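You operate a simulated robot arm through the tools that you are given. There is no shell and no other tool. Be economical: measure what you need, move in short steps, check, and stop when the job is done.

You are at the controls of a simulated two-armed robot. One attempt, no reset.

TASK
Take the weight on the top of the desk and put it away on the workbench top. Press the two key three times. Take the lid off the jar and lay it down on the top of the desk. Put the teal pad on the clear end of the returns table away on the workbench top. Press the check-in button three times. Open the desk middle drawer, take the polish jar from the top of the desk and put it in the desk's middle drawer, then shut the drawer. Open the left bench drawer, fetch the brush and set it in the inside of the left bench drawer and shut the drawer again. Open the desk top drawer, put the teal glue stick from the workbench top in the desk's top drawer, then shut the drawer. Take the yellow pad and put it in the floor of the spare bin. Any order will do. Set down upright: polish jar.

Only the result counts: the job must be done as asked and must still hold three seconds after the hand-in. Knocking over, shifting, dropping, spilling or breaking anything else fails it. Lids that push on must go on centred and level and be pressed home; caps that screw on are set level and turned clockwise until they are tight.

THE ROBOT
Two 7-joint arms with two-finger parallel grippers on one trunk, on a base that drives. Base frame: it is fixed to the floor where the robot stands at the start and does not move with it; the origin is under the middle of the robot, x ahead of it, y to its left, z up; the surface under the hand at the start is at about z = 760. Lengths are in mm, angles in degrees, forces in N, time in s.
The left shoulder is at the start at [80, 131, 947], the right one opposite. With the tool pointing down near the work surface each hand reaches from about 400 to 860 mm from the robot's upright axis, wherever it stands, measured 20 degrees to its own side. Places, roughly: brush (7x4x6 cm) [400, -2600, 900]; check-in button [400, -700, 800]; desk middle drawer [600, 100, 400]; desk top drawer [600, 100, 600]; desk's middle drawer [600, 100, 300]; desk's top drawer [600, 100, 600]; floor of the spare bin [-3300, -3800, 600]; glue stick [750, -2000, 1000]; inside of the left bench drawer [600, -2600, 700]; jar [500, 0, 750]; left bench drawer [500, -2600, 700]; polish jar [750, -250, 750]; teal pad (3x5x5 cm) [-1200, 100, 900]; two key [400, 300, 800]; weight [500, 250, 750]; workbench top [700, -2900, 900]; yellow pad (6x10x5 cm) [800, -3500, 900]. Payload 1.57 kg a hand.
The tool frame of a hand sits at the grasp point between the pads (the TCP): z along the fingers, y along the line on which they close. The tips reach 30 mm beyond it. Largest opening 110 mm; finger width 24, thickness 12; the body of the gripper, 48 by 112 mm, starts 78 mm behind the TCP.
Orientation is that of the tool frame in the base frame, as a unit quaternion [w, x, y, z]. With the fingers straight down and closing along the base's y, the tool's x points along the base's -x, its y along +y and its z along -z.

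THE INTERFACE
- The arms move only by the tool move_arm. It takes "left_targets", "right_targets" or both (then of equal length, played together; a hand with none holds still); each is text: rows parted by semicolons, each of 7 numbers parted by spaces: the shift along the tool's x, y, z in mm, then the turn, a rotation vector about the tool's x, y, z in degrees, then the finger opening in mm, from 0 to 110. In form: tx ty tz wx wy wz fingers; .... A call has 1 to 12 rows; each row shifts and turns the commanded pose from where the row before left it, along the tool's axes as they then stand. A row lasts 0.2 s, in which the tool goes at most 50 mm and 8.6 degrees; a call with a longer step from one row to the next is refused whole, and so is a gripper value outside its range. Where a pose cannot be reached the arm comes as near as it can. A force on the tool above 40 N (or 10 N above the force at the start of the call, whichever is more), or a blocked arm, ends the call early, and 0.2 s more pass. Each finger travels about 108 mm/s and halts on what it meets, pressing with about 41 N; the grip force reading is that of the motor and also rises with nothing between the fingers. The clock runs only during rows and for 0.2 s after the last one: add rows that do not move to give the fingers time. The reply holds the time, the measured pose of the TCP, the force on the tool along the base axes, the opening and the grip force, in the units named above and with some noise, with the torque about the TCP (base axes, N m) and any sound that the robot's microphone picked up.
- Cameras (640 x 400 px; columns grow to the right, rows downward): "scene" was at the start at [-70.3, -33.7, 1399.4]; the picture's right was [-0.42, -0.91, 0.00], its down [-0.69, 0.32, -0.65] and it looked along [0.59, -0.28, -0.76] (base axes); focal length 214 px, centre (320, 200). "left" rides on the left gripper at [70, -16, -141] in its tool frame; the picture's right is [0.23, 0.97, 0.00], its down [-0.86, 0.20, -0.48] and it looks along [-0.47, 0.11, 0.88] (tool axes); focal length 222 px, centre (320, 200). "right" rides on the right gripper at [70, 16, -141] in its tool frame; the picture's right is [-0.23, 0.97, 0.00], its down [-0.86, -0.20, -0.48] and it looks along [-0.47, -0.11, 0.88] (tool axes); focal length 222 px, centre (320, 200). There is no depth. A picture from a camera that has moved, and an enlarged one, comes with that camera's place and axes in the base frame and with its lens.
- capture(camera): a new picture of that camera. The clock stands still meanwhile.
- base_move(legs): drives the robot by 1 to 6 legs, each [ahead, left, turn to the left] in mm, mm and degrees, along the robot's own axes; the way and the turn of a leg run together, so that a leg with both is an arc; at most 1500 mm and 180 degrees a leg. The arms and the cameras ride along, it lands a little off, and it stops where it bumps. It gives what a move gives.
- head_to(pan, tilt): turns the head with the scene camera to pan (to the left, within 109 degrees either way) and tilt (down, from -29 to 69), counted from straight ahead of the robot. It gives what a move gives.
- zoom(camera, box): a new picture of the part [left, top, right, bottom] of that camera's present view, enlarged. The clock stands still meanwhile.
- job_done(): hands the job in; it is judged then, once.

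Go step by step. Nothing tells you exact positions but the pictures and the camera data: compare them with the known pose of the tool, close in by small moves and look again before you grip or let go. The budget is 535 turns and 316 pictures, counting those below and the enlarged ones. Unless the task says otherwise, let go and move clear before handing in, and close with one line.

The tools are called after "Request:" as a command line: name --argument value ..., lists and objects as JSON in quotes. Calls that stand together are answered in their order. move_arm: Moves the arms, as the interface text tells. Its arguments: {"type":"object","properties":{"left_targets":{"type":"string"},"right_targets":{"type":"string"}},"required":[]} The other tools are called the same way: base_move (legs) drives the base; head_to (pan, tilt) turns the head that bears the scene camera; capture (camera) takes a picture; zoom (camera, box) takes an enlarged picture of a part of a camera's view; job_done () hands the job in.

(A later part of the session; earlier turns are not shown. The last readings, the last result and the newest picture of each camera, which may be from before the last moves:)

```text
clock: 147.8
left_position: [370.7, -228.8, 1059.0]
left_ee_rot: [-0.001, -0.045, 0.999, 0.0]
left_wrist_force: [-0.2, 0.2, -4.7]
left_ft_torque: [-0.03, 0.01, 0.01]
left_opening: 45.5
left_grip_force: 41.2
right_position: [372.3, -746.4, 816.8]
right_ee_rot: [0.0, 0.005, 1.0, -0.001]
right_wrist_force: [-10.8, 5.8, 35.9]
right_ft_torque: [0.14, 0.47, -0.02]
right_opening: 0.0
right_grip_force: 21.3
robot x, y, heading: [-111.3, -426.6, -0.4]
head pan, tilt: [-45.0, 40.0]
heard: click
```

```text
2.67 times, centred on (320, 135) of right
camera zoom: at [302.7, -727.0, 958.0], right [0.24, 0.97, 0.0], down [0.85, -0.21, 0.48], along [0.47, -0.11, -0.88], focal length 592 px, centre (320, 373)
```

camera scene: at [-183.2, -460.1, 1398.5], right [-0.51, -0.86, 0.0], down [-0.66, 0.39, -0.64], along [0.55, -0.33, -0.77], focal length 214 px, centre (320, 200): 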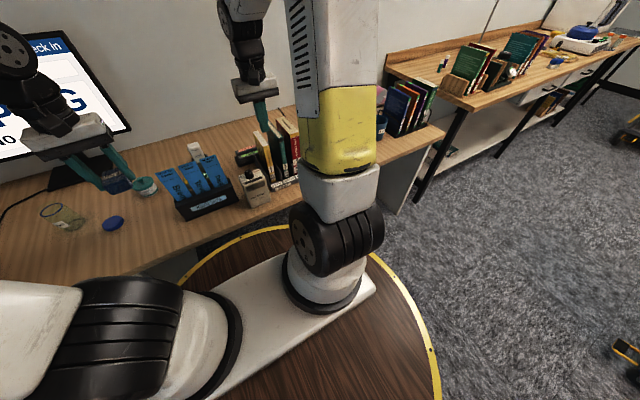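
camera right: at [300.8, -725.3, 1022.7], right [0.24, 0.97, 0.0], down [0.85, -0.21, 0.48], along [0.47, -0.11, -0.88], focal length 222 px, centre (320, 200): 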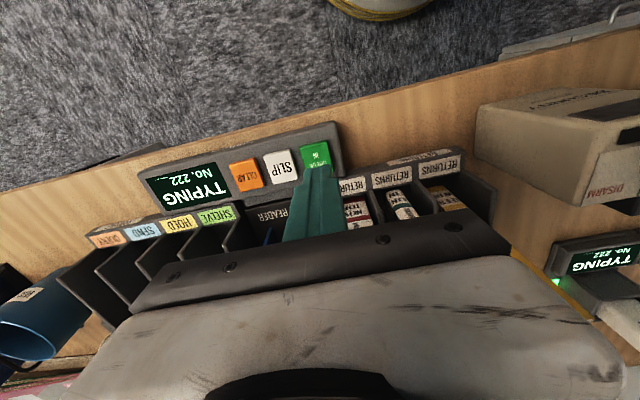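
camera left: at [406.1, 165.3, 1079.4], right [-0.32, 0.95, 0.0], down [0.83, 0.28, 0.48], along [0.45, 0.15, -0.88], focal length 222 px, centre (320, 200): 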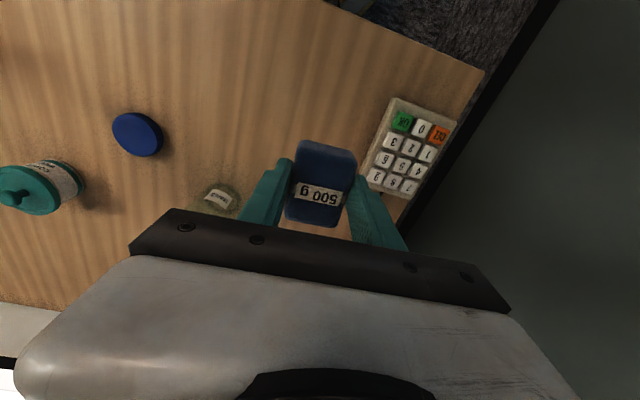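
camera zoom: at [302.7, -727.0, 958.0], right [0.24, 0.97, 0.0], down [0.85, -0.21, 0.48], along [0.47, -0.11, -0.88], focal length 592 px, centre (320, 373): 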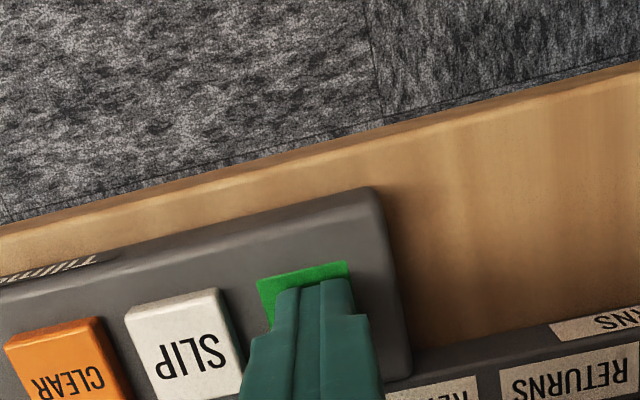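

One click. Second press, a little lighter.

Request:
move_arm --right_targets "2 0 -12 0 0 0 0;0 0 0 0 0 0 0;0 0 6 0 0 0 0;0 0 3 0 0 0 0;0 0 1.5 0 0 0 0;0 0 0 0 0 0 0"

Request:
move_arm --right_targets "0 0 -12 0 0 0 0;0 0 0 0 0 0 0"

Request:
capture --camera "right"

```text
clock: 149.2
left_position: [370.0, -230.5, 1058.8]
left_ee_rot: [-0.001, -0.045, 0.999, 0.001]
left_wrist_force: [-0.9, -0.1, -5.0]
left_ft_torque: [-0.01, -0.01, 0.01]
left_opening: 45.6
left_grip_force: 40.2
right_position: [371.8, -746.1, 814.9]
right_ee_rot: [-0.001, 0.006, 1.0, 0.0]
right_wrist_force: [-2.6, 2.3, 19.1]
right_ft_torque: [0.08, 0.06, 0.0]
right_opening: 0.1
right_grip_force: 21.2
robot x, y, heading: [-105.9, -418.2, -0.7]
head pan, tilt: [-45.0, 40.0]
heard: click
```

```text
clock: 149.8
left_position: [370.3, -230.1, 1059.1]
left_ee_rot: [-0.001, -0.045, 0.999, 0.0]
left_wrist_force: [0.8, 0.5, -4.8]
left_ft_torque: [0.01, 0.02, 0.03]
left_opening: 45.4
left_grip_force: 40.6
right_position: [372.6, -747.9, 827.7]
right_ee_rot: [-0.002, 0.005, 1.0, 0.0]
right_wrist_force: [-0.4, -0.2, -1.1]
right_ft_torque: [0.01, -0.02, 0.03]
right_opening: 0.0
right_grip_force: 21.0
robot x, y, heading: [-111.6, -425.6, -0.8]
head pan, tilt: [-45.0, 40.0]
```

```text
229 pictures are left
camera right: at [302.3, -728.0, 969.5], right [0.24, 0.97, 0.0], down [0.85, -0.21, 0.48], along [0.46, -0.11, -0.88], focal length 222 px, centre (320, 200)
```

right: 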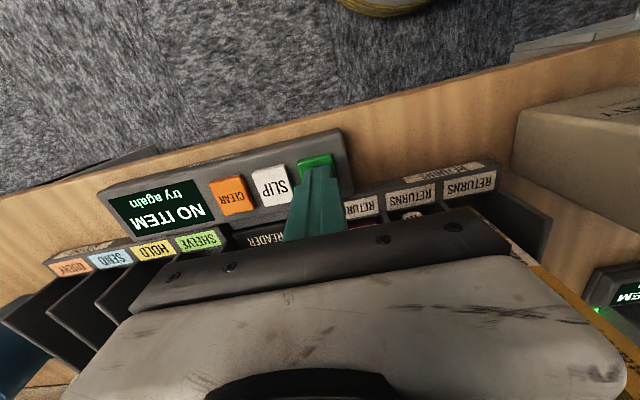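

Third press, then raise.

Request:
move_arm --right_targets "0 0 7 0 0 0 0;0 0 4 0 0 0 0;0 0 2 0 0 0 0;0 0 0 0 0 0 0;0 0 -15 0 0 0 0;0 0 -45 0 0 0 0;0 0 -45 0 0 0 0;0 0 -45 0 0 0 0;0 0 -45 0 0 0 0;0 0 -30 0 0 0 20;0 0 0 0 0 0 40"

Request:
capture --camera "right"

```text
clock: 152.2
left_position: [371.1, -230.1, 1059.0]
left_ee_rot: [0.0, -0.045, 0.999, 0.0]
left_wrist_force: [-0.9, -1.0, -4.4]
left_ft_torque: [0.04, 0.03, 0.03]
left_opening: 45.8
left_grip_force: 40.7
right_position: [372.3, -744.3, 1042.1]
right_ee_rot: [0.001, 0.005, 1.0, 0.0]
right_wrist_force: [-0.2, -0.5, -0.9]
right_ft_torque: [0.02, 0.02, -0.02]
right_opening: 40.0
right_grip_force: 0.0
robot x, y, heading: [-110.7, -421.9, -0.8]
head pan, tilt: [-45.0, 40.0]
heard: click
```

```text
228 pictures are left
camera right: at [303.1, -726.6, 1183.4], right [0.24, 0.97, 0.0], down [0.85, -0.21, 0.48], along [0.46, -0.11, -0.88], focal length 222 px, centre (320, 200)
```

right: 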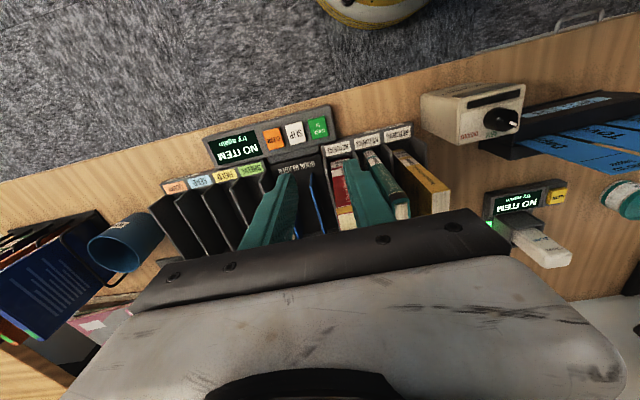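

All three clicks were heard. Now drive back, turn around and face the returns table for the teal pad.

Request:
base_move --legs '[[-240, 0, 0], [0, 0, 90], [0, 0, 90]]'

Request:
head_to --pan -20 --tilt 35

Request:
capture --camera "scene"

```text
clock: 161.7
left_position: [-820.9, -617.6, 1059.6]
left_ee_rot: [0.0, 0.999, 0.052, 0.001]
left_wrist_force: [0.0, -0.5, -4.9]
left_ft_torque: [-0.02, -0.03, 0.0]
left_opening: 45.7
left_grip_force: 41.2
right_position: [-830.8, -101.7, 1040.8]
right_ee_rot: [0.0, 1.0, 0.001, 0.0]
right_wrist_force: [0.4, 0.1, -0.6]
right_ft_torque: [0.0, 0.0, 0.01]
right_opening: 39.9
right_grip_force: 0.1
robot x, y, heading: [-345.5, -420.6, -179.9]
head pan, tilt: [-45.0, 40.0]
```

```text
clock: 162.6
left_position: [-822.1, -616.6, 1058.4]
left_ee_rot: [-0.001, 0.999, 0.052, 0.001]
left_wrist_force: [0.2, -0.1, -4.7]
left_ft_torque: [0.02, -0.05, -0.01]
left_opening: 45.7
left_grip_force: 41.5
right_position: [-831.4, -101.8, 1040.6]
right_ee_rot: [0.0, 1.0, 0.001, 0.0]
right_wrist_force: [-0.2, 0.9, -0.6]
right_ft_torque: [-0.03, -0.01, 0.0]
right_opening: 40.0
right_grip_force: 0.0
robot x, y, heading: [-344.1, -418.3, -180.1]
head pan, tilt: [-20.0, 35.0]
```

```text
227 pictures are left
camera scene: at [-288.5, -389.5, 1420.2], right [0.34, 0.94, 0.0], down [0.54, -0.2, -0.82], along [-0.77, 0.28, -0.57], focal length 214 px, centre (320, 200)
```

scene: 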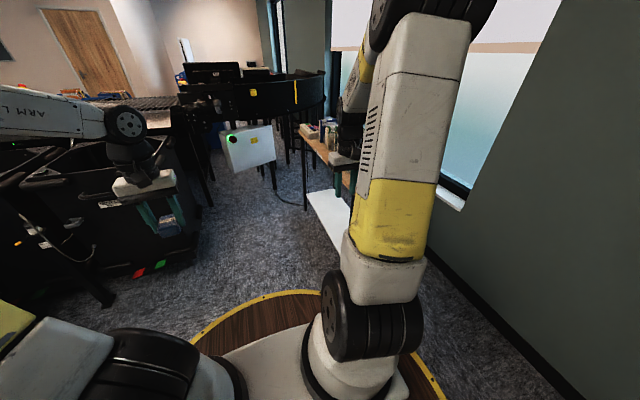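

Request:
base_move --legs '[[0, -420, 0], [250, 0, 0]]'

Request:
capture --camera "scene"

Request:
capture --camera "right"

```text
clock: 166.6
left_position: [-1075.2, -195.8, 1058.2]
left_ee_rot: [0.0, 0.999, 0.052, 0.001]
left_wrist_force: [1.0, 0.1, -4.8]
left_ft_torque: [0.0, -0.01, -0.01]
left_opening: 45.7
left_grip_force: 41.2
right_position: [-1084.8, 318.9, 1040.7]
right_ee_rot: [0.0, 1.0, 0.0, 0.0]
right_wrist_force: [0.2, 0.5, -0.4]
right_ft_torque: [0.03, 0.03, 0.01]
right_opening: 40.4
right_grip_force: 0.0
robot x, y, heading: [-599.8, 5.2, -179.9]
head pan, tilt: [-20.0, 35.0]
```

```text
226 pictures are left
camera scene: at [-543.4, 30.4, 1420.2], right [0.34, 0.94, 0.0], down [0.54, -0.2, -0.82], along [-0.77, 0.28, -0.57], focal length 214 px, centre (320, 200)
```

scene: 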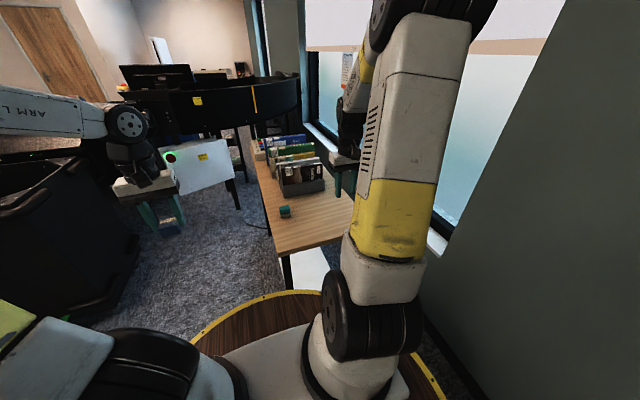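

```text
225 pictures are left
camera right: at [-1015.7, 303.7, 1183.0], right [-0.23, -0.97, 0.0], down [-0.86, 0.2, 0.48], along [-0.47, 0.11, -0.88], focal length 222 px, centre (320, 200)
```

right: 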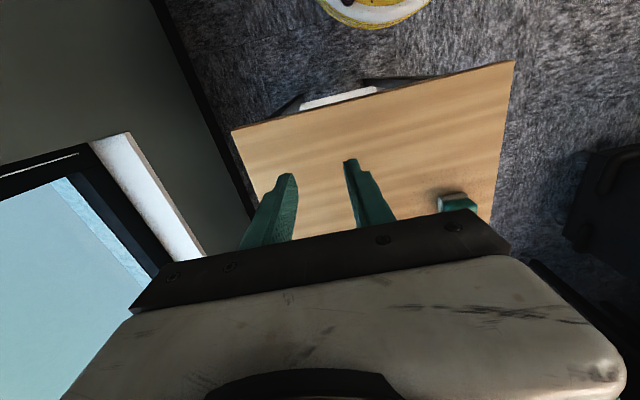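

Request:
move_arm --right_targets "-29.6 36.8 0 0 0 0 60;-29.6 36.8 0 0 0 0 80;-29.6 36.8 0 0 0 0 80;-29.6 36.8 0 0 0 0 80;-29.6 36.8 0 0 0 0 80;0 0 40 0 0 0 80;0 0 0 0 0 0 80"

Request:
capture --camera "right"

Request:
zoom --camera "scene" --box '[220, 120, 380, 220]'

```text
clock: 168.2
left_position: [-1077.5, -197.1, 1059.0]
left_ee_rot: [0.0, 0.999, 0.051, 0.002]
left_wrist_force: [1.1, -0.3, -4.9]
left_ft_torque: [0.0, -0.04, -0.01]
left_opening: 45.6
left_grip_force: 41.1
right_position: [-1234.1, 136.0, 1001.3]
right_ee_rot: [-0.001, 1.0, 0.0, -0.001]
right_wrist_force: [0.0, 0.6, 0.9]
right_ft_torque: [-0.01, 0.01, 0.02]
right_opening: 79.8
right_grip_force: 0.2
robot x, y, heading: [-602.9, 1.1, -179.9]
head pan, tilt: [-20.0, 35.0]
```

```text
224 pictures are left
camera right: at [-1164.5, 120.7, 1143.9], right [-0.23, -0.97, 0.0], down [-0.86, 0.2, 0.48], along [-0.47, 0.11, -0.88], focal length 222 px, centre (320, 200)
```

right: 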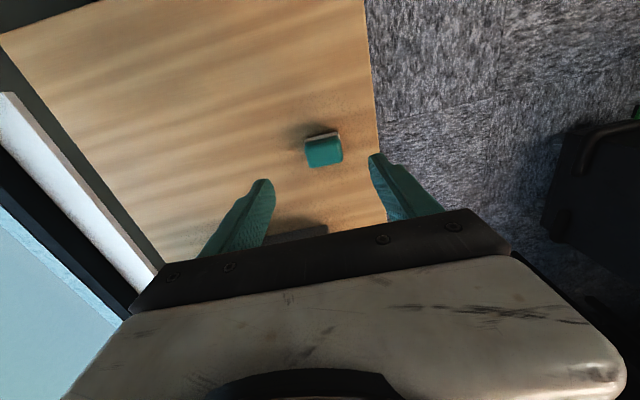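

```text
4.00 times, centred on (300, 170) of scene
camera zoom: at [-543.6, 30.3, 1420.2], right [0.34, 0.94, 0.0], down [0.54, -0.2, -0.82], along [-0.77, 0.28, -0.57], focal length 858 px, centre (400, 320)
```

zoom: 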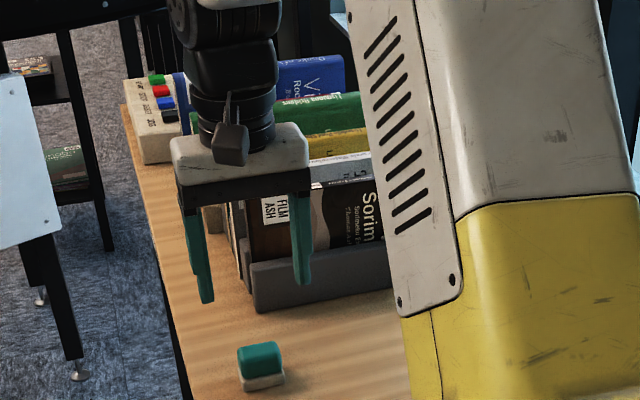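

Request:
move_arm --right_targets "0 1 40 0 0 0 80;0 0 40 0 0 0 80;0 0 12 0 0 0 80;0 0 0 0 0 0 80"

Request:
capture --camera "right"

Request:
zoom --camera "scene" --box '[240, 170, 336, 230]'

```text
clock: 169.2
left_position: [-1076.8, -196.4, 1059.2]
left_ee_rot: [0.0, 0.999, 0.051, 0.002]
left_wrist_force: [0.1, 0.7, -4.8]
left_ft_torque: [0.02, -0.04, 0.03]
left_opening: 45.6
left_grip_force: 40.8
right_position: [-1231.8, 134.0, 908.2]
right_ee_rot: [0.0, 1.0, 0.0, 0.0]
right_wrist_force: [0.3, 0.3, -0.3]
right_ft_torque: [-0.01, 0.01, -0.02]
right_opening: 79.9
right_grip_force: 0.1
robot x, y, heading: [-599.1, 1.2, -179.8]
head pan, tilt: [-20.0, 35.0]
```

```text
222 pictures are left
camera right: at [-1162.6, 119.4, 1050.3], right [-0.23, -0.97, 0.0], down [-0.86, 0.2, 0.48], along [-0.47, 0.11, -0.88], focal length 222 px, centre (320, 200)
```

right: 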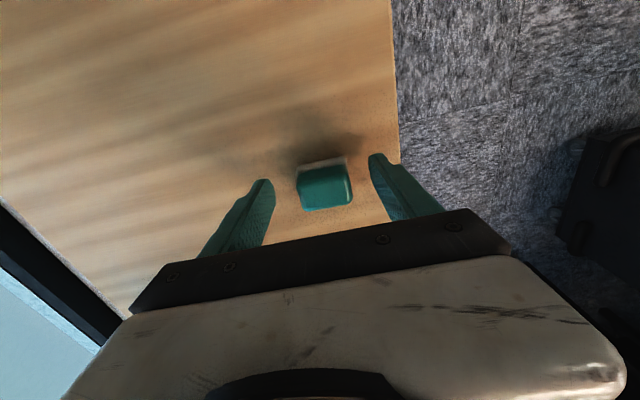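

```text
6.67 times, centred on (288, 200) of scene
camera zoom: at [-543.6, 30.3, 1420.2], right [0.34, 0.94, 0.0], down [0.54, -0.2, -0.82], along [-0.77, 0.28, -0.57], focal length 1430 px, centre (533, 200)
```

zoom: 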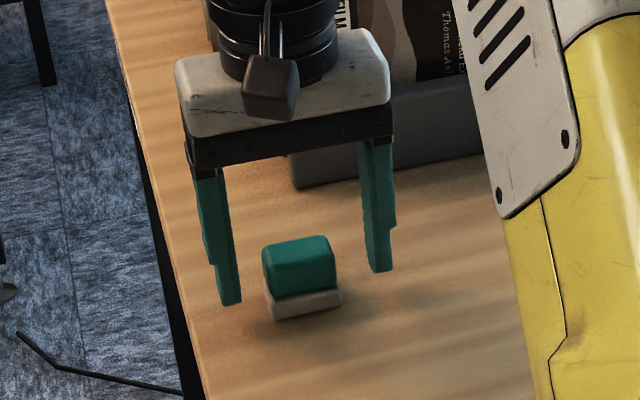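

Request:
move_arm --right_targets "2 1 5 0 0 0 70;0 0 0 0 0 0 50;0 0 0 0 0 0 35;0 0 0 0 0 0 25;0 0 0 0 0 0 20;0 0 0 0 0 0 20"

Request:
capture --camera "right"

```text
clock: 170.6
left_position: [-1076.8, -195.2, 1058.3]
left_ee_rot: [-0.001, 0.999, 0.052, 0.001]
left_wrist_force: [-0.9, 0.1, -4.6]
left_ft_torque: [0.0, -0.05, 0.02]
left_opening: 45.6
left_grip_force: 40.4
right_position: [-1228.6, 132.4, 903.6]
right_ee_rot: [0.0, 1.0, 0.002, 0.001]
right_wrist_force: [0.3, 0.3, 5.5]
right_ft_torque: [-0.11, 0.03, -0.02]
right_opening: 40.8
right_grip_force: 41.0
robot x, y, heading: [-601.5, 3.3, -179.8]
head pan, tilt: [-20.0, 35.0]
```

```text
220 pictures are left
camera right: at [-1160.7, 117.7, 1046.1], right [-0.23, -0.97, 0.0], down [-0.86, 0.2, 0.48], along [-0.47, 0.11, -0.88], focal length 222 px, centre (320, 200)
```

right: 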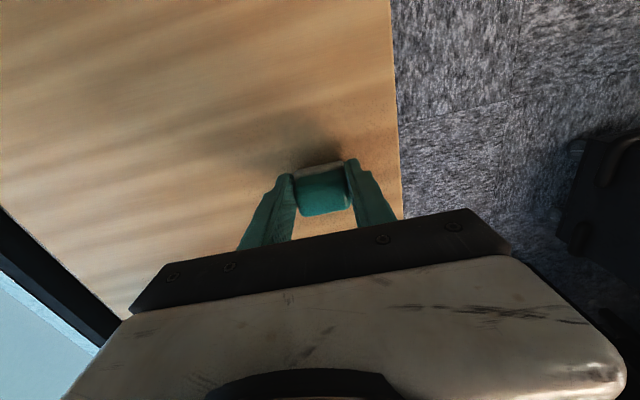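

Pad gripped. Lift it, tuck, and drive toward the workbench.

Request:
move_arm --right_targets "0 0 -20 0 0 0 20;0 0 -40 0 0 0 20;0 0 -45 0 0 0 20;0 0 -45 0 0 0 20;45 0 0 0 0 0 20;45 0 0 0 0 0 20;45 0 0 0 0 0 20;0 0 0 0 0 0 20"

Request:
capture --camera "right"

Request:
base_move --legs '[[-200, 0, 0], [0, 420, 0], [0, 0, 90], [0, 0, 90]]'

Request:
head_to --pan -60 --tilt 25

Request:
capture --camera "scene"

```text
clock: 172.4
left_position: [-1077.1, -196.6, 1058.3]
left_ee_rot: [0.0, 0.999, 0.052, 0.002]
left_wrist_force: [-0.4, -0.1, -4.2]
left_ft_torque: [0.03, 0.01, -0.03]
left_opening: 45.8
left_grip_force: 40.9
right_position: [-1093.4, 135.1, 1053.3]
right_ee_rot: [0.0, 1.0, 0.0, 0.0]
right_wrist_force: [-0.5, 0.6, -0.7]
right_ft_torque: [0.04, 0.01, 0.02]
right_opening: 40.8
right_grip_force: 40.7
robot x, y, heading: [-601.2, 0.2, -180.0]
head pan, tilt: [-20.0, 35.0]
```

```text
219 pictures are left
camera right: at [-1024.6, 119.9, 1194.8], right [-0.23, -0.97, 0.0], down [-0.86, 0.2, 0.48], along [-0.47, 0.11, -0.88], focal length 222 px, centre (320, 200)
```

right: 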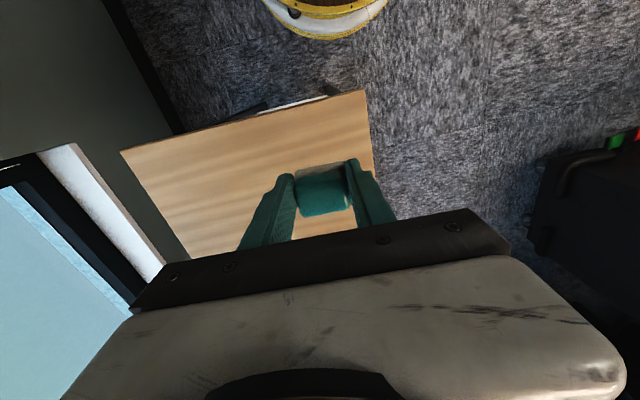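

```text
clock: 183.8
left_position: [81.1, -226.6, 1057.8]
left_ee_rot: [-0.002, -0.049, 0.999, 0.001]
left_wrist_force: [-0.1, -0.1, -5.3]
left_ft_torque: [0.02, 0.02, 0.03]
left_opening: 45.7
left_grip_force: 41.1
right_position: [97.1, -558.2, 1052.1]
right_ee_rot: [0.0, 0.001, 1.0, 0.0]
right_wrist_force: [0.4, -0.9, -1.0]
right_ft_torque: [0.02, -0.01, 0.03]
right_opening: 40.7
right_grip_force: 41.0
robot x, y, heading: [-395.9, -421.6, 0.1]
head pan, tilt: [-20.0, 35.0]
```

```text
clock: 184.9
left_position: [80.8, -227.1, 1059.4]
left_ee_rot: [-0.002, -0.05, 0.999, 0.0]
left_wrist_force: [-0.5, -0.2, -4.9]
left_ft_torque: [0.0, 0.04, 0.01]
left_opening: 45.6
left_grip_force: 41.1
right_position: [95.9, -557.5, 1053.3]
right_ee_rot: [0.001, 0.001, 1.0, 0.0]
right_wrist_force: [0.6, -0.4, -1.2]
right_ft_torque: [0.01, 0.02, 0.0]
right_opening: 40.8
right_grip_force: 41.0
robot x, y, heading: [-396.0, -423.6, -0.1]
head pan, tilt: [-60.0, 25.0]
```

```text
218 pictures are left
camera scene: at [-491.4, -502.4, 1436.0], right [-0.87, -0.5, 0.0], down [-0.21, 0.37, -0.91], along [0.45, -0.79, -0.42], focal length 214 px, centre (320, 200)
```

scene: 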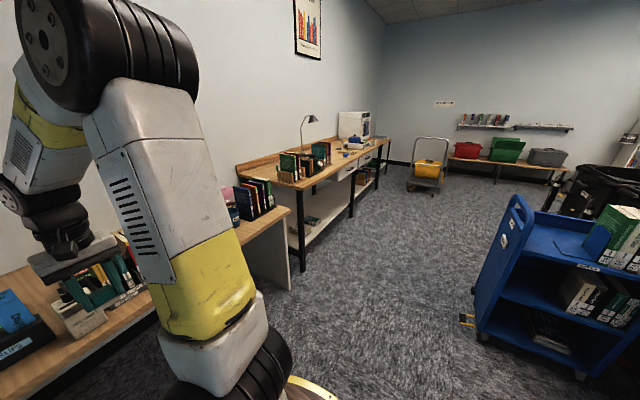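

The lane along the workbench is clear. Strafe right along it to about y=-2500 and look.

Request:
base_move --legs '[[0, -1100, 0], [0, -1000, 0]]'

Request:
head_to --pan 0 --tilt 30

Request:
capture --camera "scene"

Request:
head_to --pan -45 --tilt 30

Request:
capture --camera "scene"

```text
clock: 195.4
left_position: [71.2, -2356.1, 1057.1]
left_ee_rot: [-0.003, -0.043, 0.999, -0.001]
left_wrist_force: [0.1, -0.3, -5.1]
left_ft_torque: [-0.04, 0.04, -0.03]
left_opening: 45.4
left_grip_force: 41.3
right_position: [83.5, -2688.1, 1052.9]
right_ee_rot: [-0.001, 0.007, 1.0, -0.001]
right_wrist_force: [-0.4, -0.5, -0.1]
right_ft_torque: [0.01, 0.05, -0.03]
right_opening: 40.7
right_grip_force: 41.2
robot x, y, heading: [-407.1, -2547.3, -0.8]
head pan, tilt: [-60.0, 25.0]
```

```text
clock: 196.7
left_position: [70.6, -2355.7, 1058.4]
left_ee_rot: [-0.001, -0.044, 0.999, 0.0]
left_wrist_force: [-0.1, -0.1, -4.6]
left_ft_torque: [0.0, 0.01, 0.0]
left_opening: 45.5
left_grip_force: 40.8
right_position: [84.7, -2687.4, 1052.8]
right_ee_rot: [0.0, 0.007, 1.0, 0.0]
right_wrist_force: [-0.7, -0.4, -0.9]
right_ft_torque: [-0.01, 0.01, -0.03]
right_opening: 40.7
right_grip_force: 41.0
robot x, y, heading: [-407.7, -2546.1, -0.8]
head pan, tilt: [0.0, 30.0]
```

```text
217 pictures are left
camera scene: at [-459.1, -2545.0, 1428.0], right [-0.02, -1.0, 0.0], down [-0.5, 0.01, -0.87], along [0.87, -0.01, -0.5], focal length 214 px, centre (320, 200)
```

scene: 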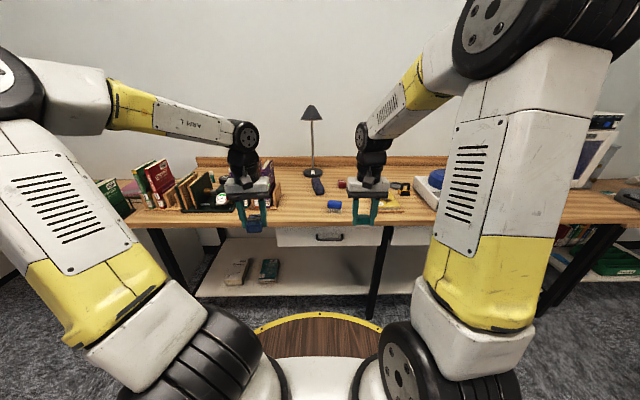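

```text
clock: 197.8
left_position: [70.1, -2356.0, 1058.9]
left_ee_rot: [-0.002, -0.043, 0.999, 0.0]
left_wrist_force: [-0.2, 0.2, -4.8]
left_ft_torque: [0.0, 0.07, -0.01]
left_opening: 45.7
left_grip_force: 40.9
right_position: [82.7, -2686.5, 1052.6]
right_ee_rot: [0.0, 0.009, 1.0, -0.001]
right_wrist_force: [-0.5, 0.0, -1.0]
right_ft_torque: [0.01, 0.0, 0.02]
right_opening: 40.6
right_grip_force: 41.7
robot x, y, heading: [-405.3, -2548.8, -0.8]
head pan, tilt: [-45.0, 30.0]
```

```text
216 pictures are left
camera scene: at [-486.5, -2608.5, 1428.0], right [-0.72, -0.7, 0.0], down [-0.35, 0.36, -0.87], along [0.6, -0.62, -0.5], focal length 214 px, centre (320, 200)
```

scene: 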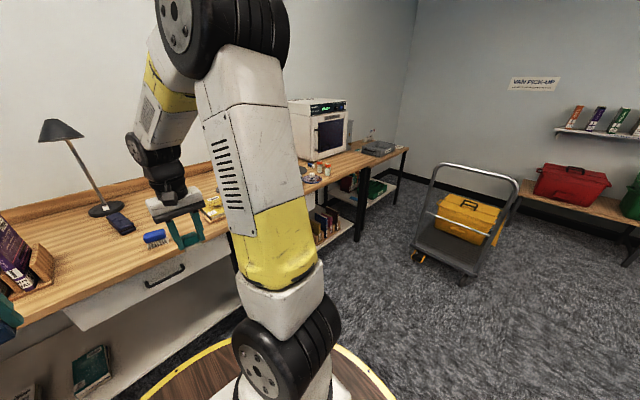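

Request:
head_to --pan 0 --tilt 30

Request:
zoom --camera "scene" --box '[200, 160, 360, 260]'

Request:
zoom --camera "scene" --box '[320, 150, 480, 250]'

Request:
zoom --camera "scene" --box '[90, 140, 250, 240]'

```text
clock: 199.0
left_position: [71.0, -2355.7, 1058.4]
left_ee_rot: [-0.001, -0.044, 0.999, 0.0]
left_wrist_force: [0.4, 0.5, -5.4]
left_ft_torque: [-0.02, 0.01, 0.01]
left_opening: 45.6
left_grip_force: 41.0
right_position: [84.0, -2686.2, 1052.0]
right_ee_rot: [0.0, 0.007, 1.0, 0.0]
right_wrist_force: [-0.7, 0.3, -0.4]
right_ft_torque: [0.0, 0.0, -0.02]
right_opening: 40.7
right_grip_force: 40.8
robot x, y, heading: [-408.4, -2541.9, -0.7]
head pan, tilt: [0.0, 30.0]
```

```text
4.00 times, centred on (280, 210) of scene
camera zoom: at [-459.1, -2545.0, 1428.0], right [-0.02, -1.0, 0.0], down [-0.5, 0.01, -0.87], along [0.87, -0.01, -0.5], focal length 858 px, centre (480, 160)
```

zoom: 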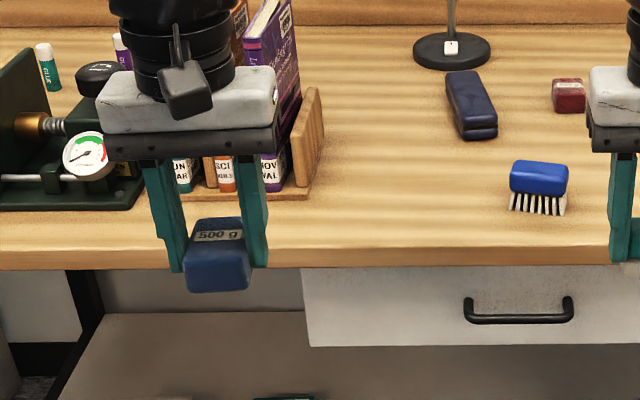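

```text
4.00 times, centred on (400, 200) of scene
camera zoom: at [-459.1, -2545.0, 1428.0], right [-0.02, -1.0, 0.0], down [-0.5, 0.01, -0.87], along [0.87, -0.01, -0.5], focal length 858 px, centre (0, 200)
```

zoom: 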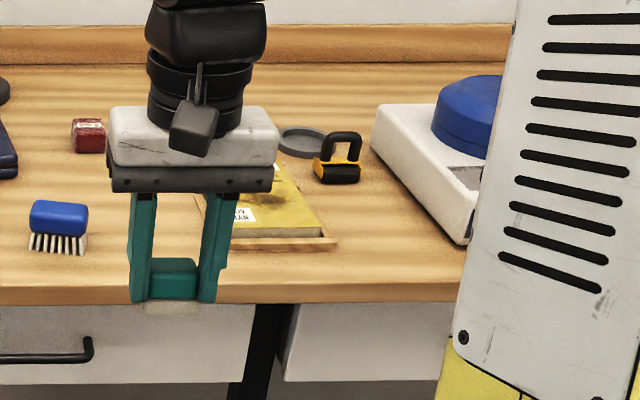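

```text
4.00 times, centred on (170, 190) of scene
camera zoom: at [-459.1, -2545.0, 1428.0], right [-0.02, -1.0, 0.0], down [-0.5, 0.01, -0.87], along [0.87, -0.01, -0.5], focal length 858 px, centre (920, 240)
```

zoom: 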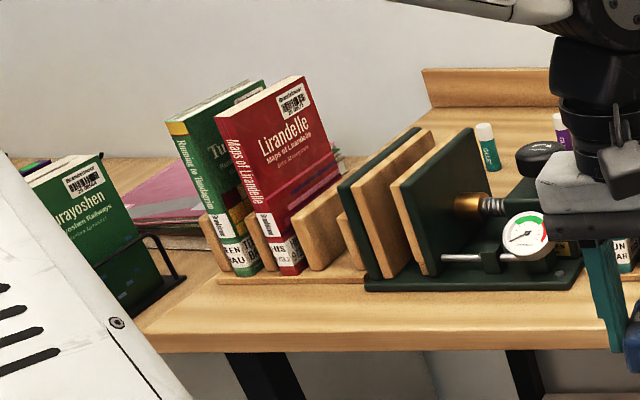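

Request:
capture --camera "left"

Request:
capture --camera "right"

```text
212 pictures are left
camera left: at [3.3, -2378.7, 1200.1], right [-0.31, 0.95, 0.0], down [0.84, 0.27, 0.48], along [0.45, 0.15, -0.88], focal length 222 px, centre (320, 200)
```

left: 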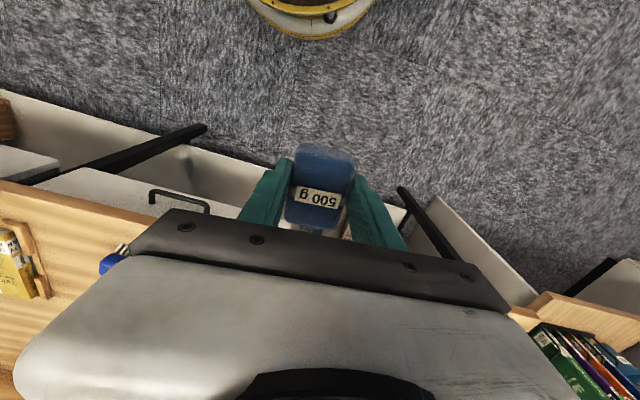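

```text
211 pictures are left
camera right: at [13.8, -2668.1, 1194.8], right [0.24, 0.97, 0.0], down [0.85, -0.21, 0.48], along [0.46, -0.12, -0.88], focal length 222 px, centre (320, 200)
```

right: 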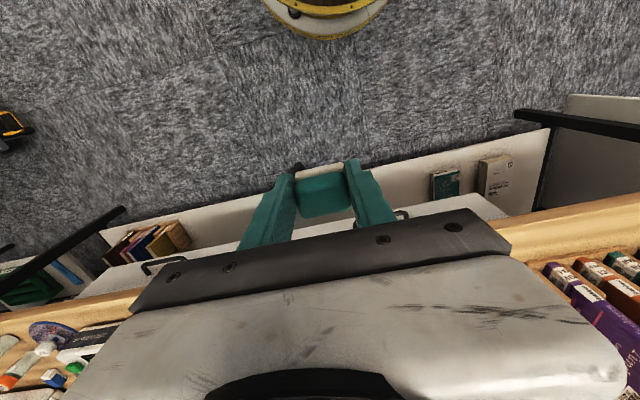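

The brush is at about [396,-2625], the bench edge at x≈307 and z≈875. I drive forward 250 and place the weight in the clear patch near [470,-2460] and the pad near [480,-2715].

Request:
base_move --legs '[[250, 0, 0.7]]'

Request:
capture --camera "left"

Request:
capture --camera "right"

Request:
head_to --pan 0 --tilt 40

Request:
capture --camera "scene"

```text
clock: 200.8
left_position: [318.8, -2352.5, 1057.9]
left_ee_rot: [0.0, -0.05, 0.999, 0.0]
left_wrist_force: [0.3, -0.1, -5.3]
left_ft_torque: [0.0, 0.07, 0.0]
left_opening: 45.7
left_grip_force: 41.6
right_position: [333.4, -2682.7, 1052.0]
right_ee_rot: [-0.001, 0.001, 1.0, 0.0]
right_wrist_force: [-0.6, -0.5, -1.2]
right_ft_torque: [-0.03, -0.02, -0.02]
right_opening: 40.8
right_grip_force: 40.8
robot x, y, heading: [-159.1, -2547.9, -0.6]
head pan, tilt: [0.0, 30.0]
```

```text
210 pictures are left
camera left: at [250.2, -2375.8, 1200.1], right [-0.32, 0.95, 0.0], down [0.83, 0.28, 0.48], along [0.45, 0.15, -0.88], focal length 222 px, centre (320, 200)
```

left: 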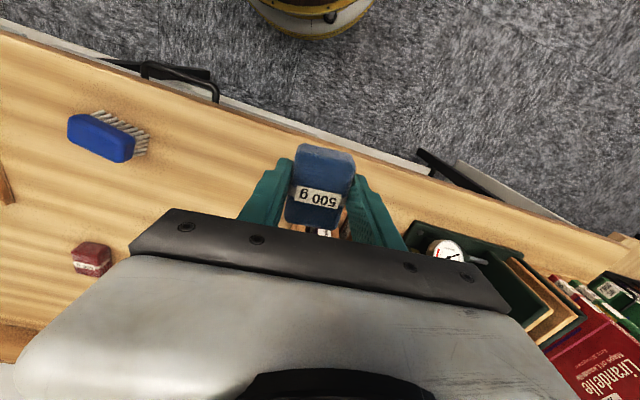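

```text
209 pictures are left
camera right: at [264.3, -2665.1, 1194.8], right [0.23, 0.97, 0.0], down [0.85, -0.2, 0.48], along [0.47, -0.11, -0.88], focal length 222 px, centre (320, 200)
```

right: 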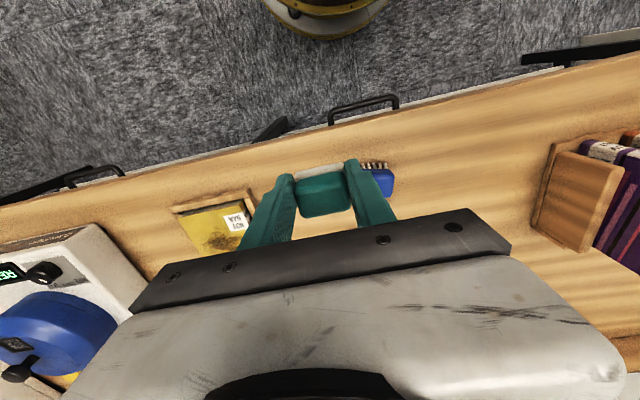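

```text
clock: 201.5
left_position: [317.9, -2350.8, 1059.1]
left_ee_rot: [-0.002, -0.05, 0.999, -0.001]
left_wrist_force: [-0.9, -0.1, -5.0]
left_ft_torque: [-0.02, 0.03, 0.03]
left_opening: 45.5
left_grip_force: 40.7
right_position: [333.6, -2683.1, 1051.8]
right_ee_rot: [0.0, 0.002, 1.0, 0.0]
right_wrist_force: [0.6, -0.4, 0.4]
right_ft_torque: [0.01, 0.0, 0.01]
right_opening: 40.8
right_grip_force: 40.7
robot x, y, heading: [-158.8, -2547.7, -0.3]
head pan, tilt: [0.0, 40.0]
```

```text
208 pictures are left
camera scene: at [-215.4, -2547.8, 1412.7], right [0.0, -1.0, 0.0], down [-0.64, 0.0, -0.77], along [0.77, 0.0, -0.64], focal length 214 px, centre (320, 200)
```

scene: 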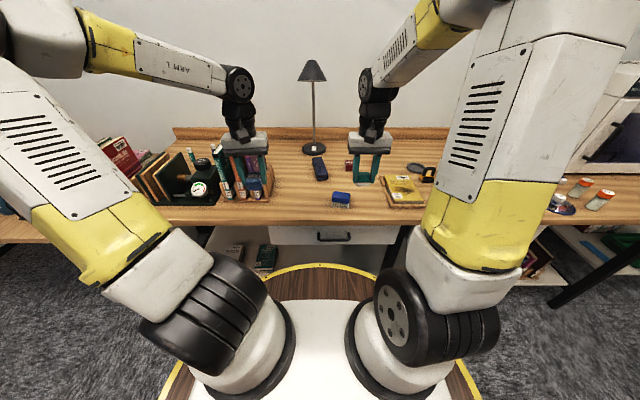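

Request:
move_arm --left_targets "0 -41 0 0 0 0 25;0 -41 0 0 0 0 25;0 -41 0 0 0 0 25;-46.7 0 0 0 0 0 25;-46.7 0 0 0 0 0 25;-46.7 0 0 0 0 0 25;0 0 0 0 0 0 25" --right_targets "-24.5 -5.3 0 0 0 0 20;-24.5 -5.3 0 0 0 0 20;-24.5 -5.3 0 0 0 0 20;-24.5 -5.3 0 0 0 0 20;-24.5 -5.3 0 0 0 0 20;-24.5 -5.3 0 0 0 0 20;0 0 0 0 0 0 20"

Request:
capture --camera "left"

Request:
capture --camera "right"

```text
clock: 203.1
left_position: [470.7, -2460.9, 1058.4]
left_ee_rot: [-0.001, -0.05, 0.999, 0.0]
left_wrist_force: [0.3, -0.1, -5.4]
left_ft_torque: [0.03, 0.05, 0.03]
left_opening: 45.4
left_grip_force: 41.1
right_position: [480.6, -2714.6, 1051.6]
right_ee_rot: [-0.001, 0.002, 1.0, -0.001]
right_wrist_force: [-0.2, 0.7, -0.5]
right_ft_torque: [-0.01, -0.01, 0.0]
right_opening: 41.1
right_grip_force: 40.9
robot x, y, heading: [-162.6, -2544.5, -0.2]
head pan, tilt: [0.0, 40.0]
```

```text
207 pictures are left
camera left: at [403.3, -2484.0, 1198.9], right [-0.32, 0.95, 0.0], down [0.83, 0.28, 0.48], along [0.45, 0.15, -0.88], focal length 222 px, centre (320, 200)
```

left: 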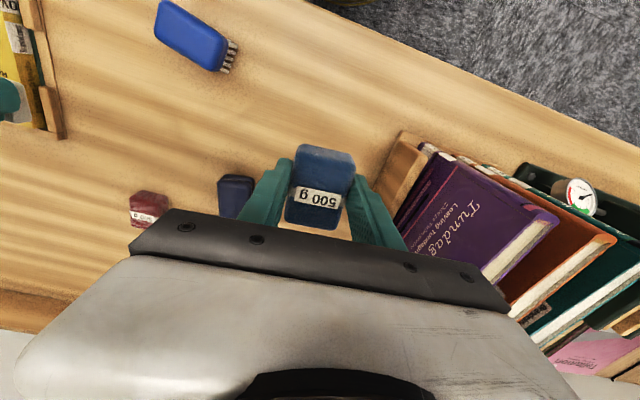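

```text
206 pictures are left
camera right: at [412.3, -2697.3, 1194.5], right [0.23, 0.97, 0.0], down [0.85, -0.2, 0.48], along [0.47, -0.11, -0.88], focal length 222 px, centre (320, 200)
```

right: 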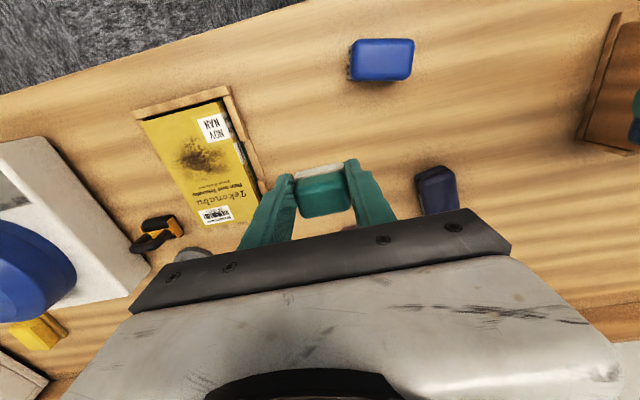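

Request:
move_arm --left_targets "0 -6 45 0 0 0 25;0 0 45 0 0 0 25;0 0 30 0 0 0 25;0 0 0 0 0 0 25" --right_targets "0 0 45 0 0 0 20;0 0 45 0 0 0 20;0 0 25 0 0 0 20;0 0 0 0 0 0 20"

Request:
zoom --camera "scene" --box '[220, 130, 420, 255]'

```text
clock: 204.1
left_position: [470.0, -2467.9, 938.2]
left_ee_rot: [-0.002, -0.05, 0.999, 0.0]
left_wrist_force: [-0.3, -0.6, -4.9]
left_ft_torque: [0.0, 0.06, -0.02]
left_opening: 45.6
left_grip_force: 41.3
right_position: [480.5, -2715.1, 936.3]
right_ee_rot: [0.0, 0.001, 1.0, 0.0]
right_wrist_force: [0.0, 0.6, -1.1]
right_ft_torque: [0.0, -0.01, -0.06]
right_opening: 40.8
right_grip_force: 41.4
robot x, y, heading: [-159.0, -2545.9, -0.3]
head pan, tilt: [0.0, 40.0]
```

```text
3.20 times, centred on (320, 192) of scene
camera zoom: at [-215.3, -2547.8, 1412.7], right [0.0, -1.0, 0.0], down [-0.64, 0.0, -0.77], along [0.77, 0.0, -0.64], focal length 686 px, centre (320, 224)
```

zoom: 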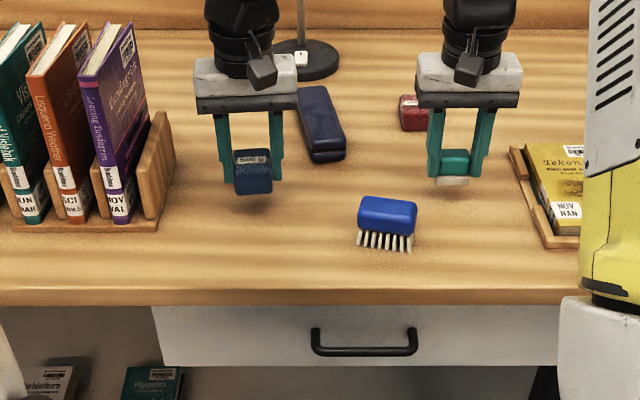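

Request:
move_arm --left_targets "0 0 12 0 0 0 25;0 0 8 0 0 0 25;0 0 5 0 0 0 25;0 0 4 0 0 0 25;0 0 0 0 0 0 25" --right_targets "0 0 12 0 0 0 20;0 0 8 0 0 0 20;0 0 5 0 0 0 20;0 0 4 0 0 0 20;0 0 0 0 0 0 20"

Request:
zoom --camera "scene" --box '[220, 130, 420, 255]'

```text
clock: 205.3
left_position: [470.5, -2467.9, 909.3]
left_ee_rot: [-0.002, -0.05, 0.999, 0.0]
left_wrist_force: [-0.8, 0.5, -5.3]
left_ft_torque: [0.02, 0.04, -0.01]
left_opening: 45.6
left_grip_force: 41.0
right_position: [481.7, -2715.5, 907.4]
right_ee_rot: [0.0, 0.002, 1.0, 0.0]
right_wrist_force: [-0.5, 0.5, -1.5]
right_ft_torque: [0.01, 0.0, -0.01]
right_opening: 40.8
right_grip_force: 41.2
robot x, y, heading: [-157.7, -2543.4, -0.1]
head pan, tilt: [0.0, 40.0]
```

```text
3.20 times, centred on (320, 192) of scene
camera zoom: at [-215.3, -2547.8, 1412.7], right [0.0, -1.0, 0.0], down [-0.64, 0.0, -0.77], along [0.77, 0.0, -0.64], focal length 686 px, centre (320, 224)
```

zoom: 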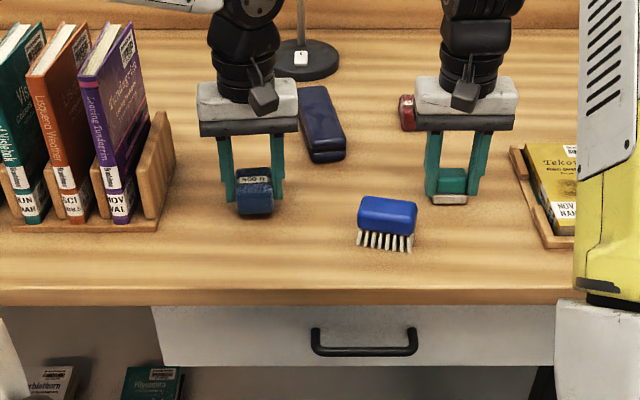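

Request:
move_arm --left_targets "0 0 4 0 0 0 25;0 0 3 0 0 0 25;0 0 3 0 0 0 25;0 0 0 0 0 0 25" --right_targets "0 0 4 0 0 0 20;0 0 3 0 0 0 20;0 0 3 0 0 0 20;0 0 0 0 0 0 20"

```text
clock: 206.1
left_position: [467.6, -2467.0, 900.1]
left_ee_rot: [-0.002, -0.048, 0.999, 0.0]
left_wrist_force: [0.9, 1.0, -4.5]
left_ft_torque: [0.0, 0.03, -0.01]
left_opening: 45.7
left_grip_force: 41.0
right_position: [481.9, -2715.1, 903.4]
right_ee_rot: [0.003, 0.002, 1.0, 0.0]
right_wrist_force: [-4.2, 0.1, 10.9]
right_ft_torque: [-0.04, 0.19, -0.02]
right_opening: 41.1
right_grip_force: 40.7
robot x, y, heading: [-160.8, -2544.9, -0.3]
head pan, tilt: [0.0, 40.0]
stopped in row 3 (right hand): the force on the tool passed its limit at 45 N (the readings are from after the stop); the commanded pose is now the measured one
```

Request:
move_arm --left_targets "0 0 2 0 0 0 25;0 0 2 0 0 0 25;0 0 2 0 0 0 25;0 0 0 0 0 0 25" --right_targets "0 0 -1 0 0 0 30;0 0 0 0 0 0 50;0 0 0 0 0 0 65;0 0 0 0 0 0 65"

```text
clock: 206.9
left_position: [469.4, -2466.0, 897.9]
left_ee_rot: [0.0, -0.05, 0.999, 0.001]
left_wrist_force: [-5.8, 2.0, 10.0]
left_ft_torque: [-0.14, -0.21, -0.02]
left_opening: 45.9
left_grip_force: 40.6
right_position: [482.7, -2715.7, 902.5]
right_ee_rot: [0.002, 0.001, 1.0, 0.0]
right_wrist_force: [-0.6, -0.1, -1.1]
right_ft_torque: [0.0, -0.03, 0.02]
right_opening: 65.1
right_grip_force: 0.0
robot x, y, heading: [-162.5, -2547.3, -0.1]
head pan, tilt: [0.0, 40.0]
stopped in row 4 (left hand): the force on the tool passed its limit at 43 N (the readings are from after the stop); the commanded pose is now the measured one
```

Both are down (bench top z≈860). Release and lift.

Request:
move_arm --left_targets "0 0 -1 0 0 0 40;0 0 0 0 0 0 55;0 0 0 0 0 0 70;0 0 -30 0 0 0 70;0 0 -40 0 0 0 70;0 0 -45 0 0 0 70;0 0 -45 0 0 0 70" --right_targets "0 0 0 0 0 0 65;0 0 0 0 0 0 65;0 0 0 0 0 0 65;0 0 -30 0 0 0 65;0 0 -40 0 0 0 65;0 0 -45 0 0 0 65;0 0 -45 0 0 0 65"

Request:
zoom --camera "scene" --box '[220, 130, 420, 255]'

Request:
capture --camera "right"

Request:
capture --camera "left"

```text
clock: 208.6
left_position: [468.8, -2468.5, 1059.5]
left_ee_rot: [0.0, -0.05, 0.999, 0.0]
left_wrist_force: [0.9, 0.2, -0.1]
left_ft_torque: [-0.02, 0.04, 0.02]
left_opening: 69.7
left_grip_force: 0.1
right_position: [483.5, -2714.3, 1062.5]
right_ee_rot: [0.002, 0.002, 1.0, -0.001]
right_wrist_force: [-0.6, 0.3, -0.1]
right_ft_torque: [-0.03, 0.05, -0.03]
right_opening: 65.3
right_grip_force: 0.1
robot x, y, heading: [-158.8, -2546.6, -0.2]
head pan, tilt: [0.0, 40.0]
```

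```text
3.20 times, centred on (320, 192) of scene
camera zoom: at [-215.2, -2547.8, 1412.7], right [0.0, -1.0, 0.0], down [-0.64, 0.0, -0.77], along [0.77, 0.0, -0.64], focal length 686 px, centre (320, 224)
```

zoom: 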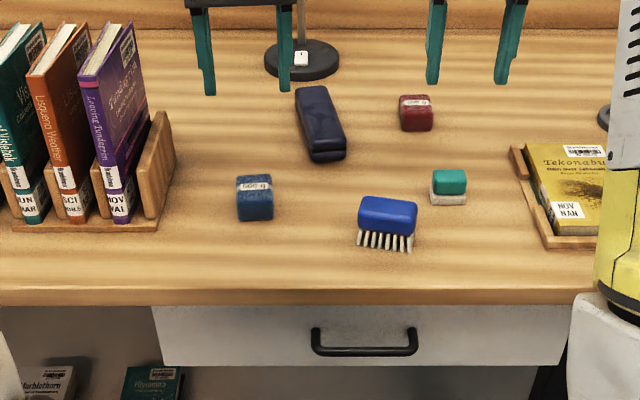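

```text
202 pictures are left
camera right: at [412.7, -2695.5, 1205.2], right [0.23, 0.97, 0.0], down [0.85, -0.2, 0.48], along [0.47, -0.11, -0.88], focal length 222 px, centre (320, 200)
```

right: 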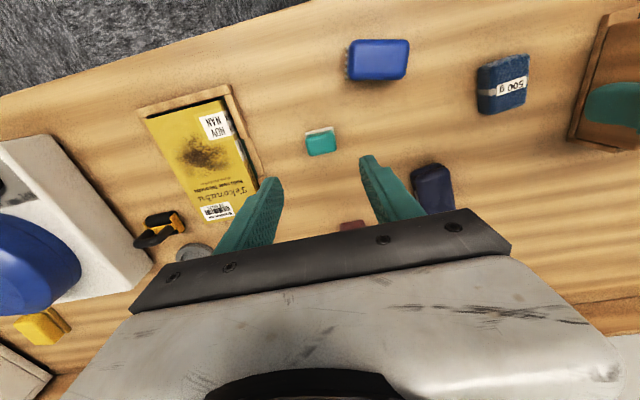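

```text
201 pictures are left
camera left: at [400.7, -2492.3, 1201.4], right [-0.32, 0.95, 0.0], down [0.83, 0.28, 0.48], along [0.45, 0.15, -0.88], focal length 222 px, centre (320, 200)
```

left: 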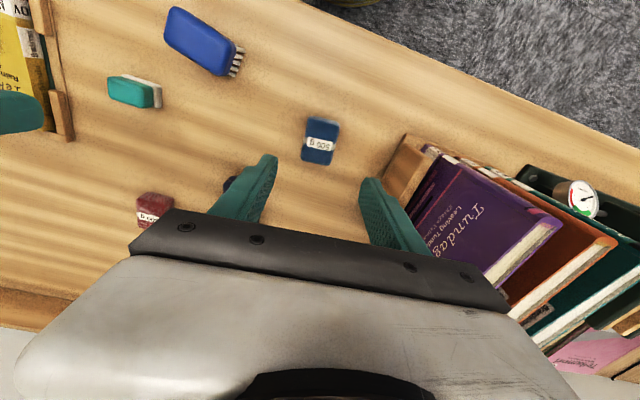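

Both stand well. Now the brush: the right hand turns a quarter so it grips the long sides, above [402,-2627].

Request:
move_arm --right_targets "27 29 0 0 0 0 80;27 29 0 0 0 0 80;27 29 0 0 0 0 80;0 0 0 0 0 -8.5 80;0 0 0 0 0 -8.5 80;0 0 0 0 0 -8.5 80;0 0 0 0 0 -8.5 80;0 0 0 0 0 -8.5 80;0 0 0 0 0 -8.5 80;0 0 0 0 0 -8.5 80;0 0 0 0 0 -8.5 80;0 0 0 0 0 -8.5 80"

Request:
move_arm --right_targets "0 0 30 0 0 -8.5 80;0 0 25 0 0 -5 80;0 0 0 0 0 0 80"

Request:
capture --camera "right"

```text
clock: 211.2
left_position: [468.6, -2468.6, 1059.6]
left_ee_rot: [0.0, -0.049, 0.999, 0.001]
left_wrist_force: [0.3, 0.1, 0.1]
left_ft_torque: [-0.02, -0.02, -0.02]
left_opening: 69.8
left_grip_force: 0.0
right_position: [401.4, -2627.9, 1063.2]
right_ee_rot: [0.002, -0.619, 0.786, -0.001]
right_wrist_force: [1.1, 0.3, -0.6]
right_ft_torque: [0.04, -0.01, -0.02]
right_opening: 80.0
right_grip_force: 0.0
robot x, y, heading: [-160.5, -2550.7, -0.3]
head pan, tilt: [0.0, 40.0]
```

```text
clock: 211.9
left_position: [468.1, -2468.8, 1060.1]
left_ee_rot: [0.0, -0.049, 0.999, 0.0]
left_wrist_force: [-0.4, 0.5, 0.3]
left_ft_torque: [0.0, -0.03, 0.01]
left_opening: 70.0
left_grip_force: 0.0
right_position: [400.9, -2625.9, 1009.2]
right_ee_rot: [0.001, -0.706, 0.708, -0.001]
right_wrist_force: [0.4, 0.2, -1.0]
right_ft_torque: [-0.03, 0.01, -0.03]
right_opening: 79.9
right_grip_force: 0.0
robot x, y, heading: [-160.9, -2546.3, 0.1]
head pan, tilt: [0.0, 40.0]
```

```text
200 pictures are left
camera right: at [384.3, -2694.4, 1150.6], right [-0.97, 0.23, 0.0], down [0.2, 0.85, 0.48], along [0.11, 0.47, -0.88], focal length 222 px, centre (320, 200)
```

right: 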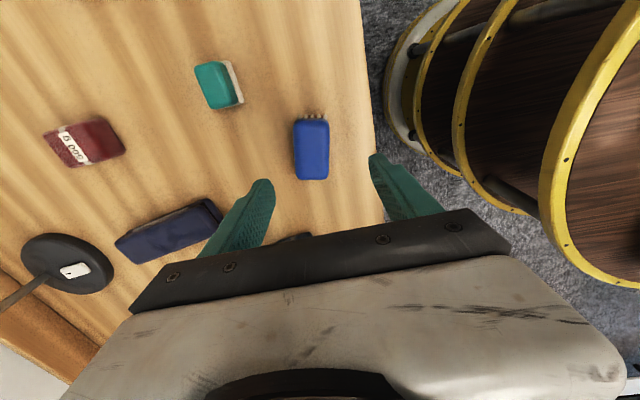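

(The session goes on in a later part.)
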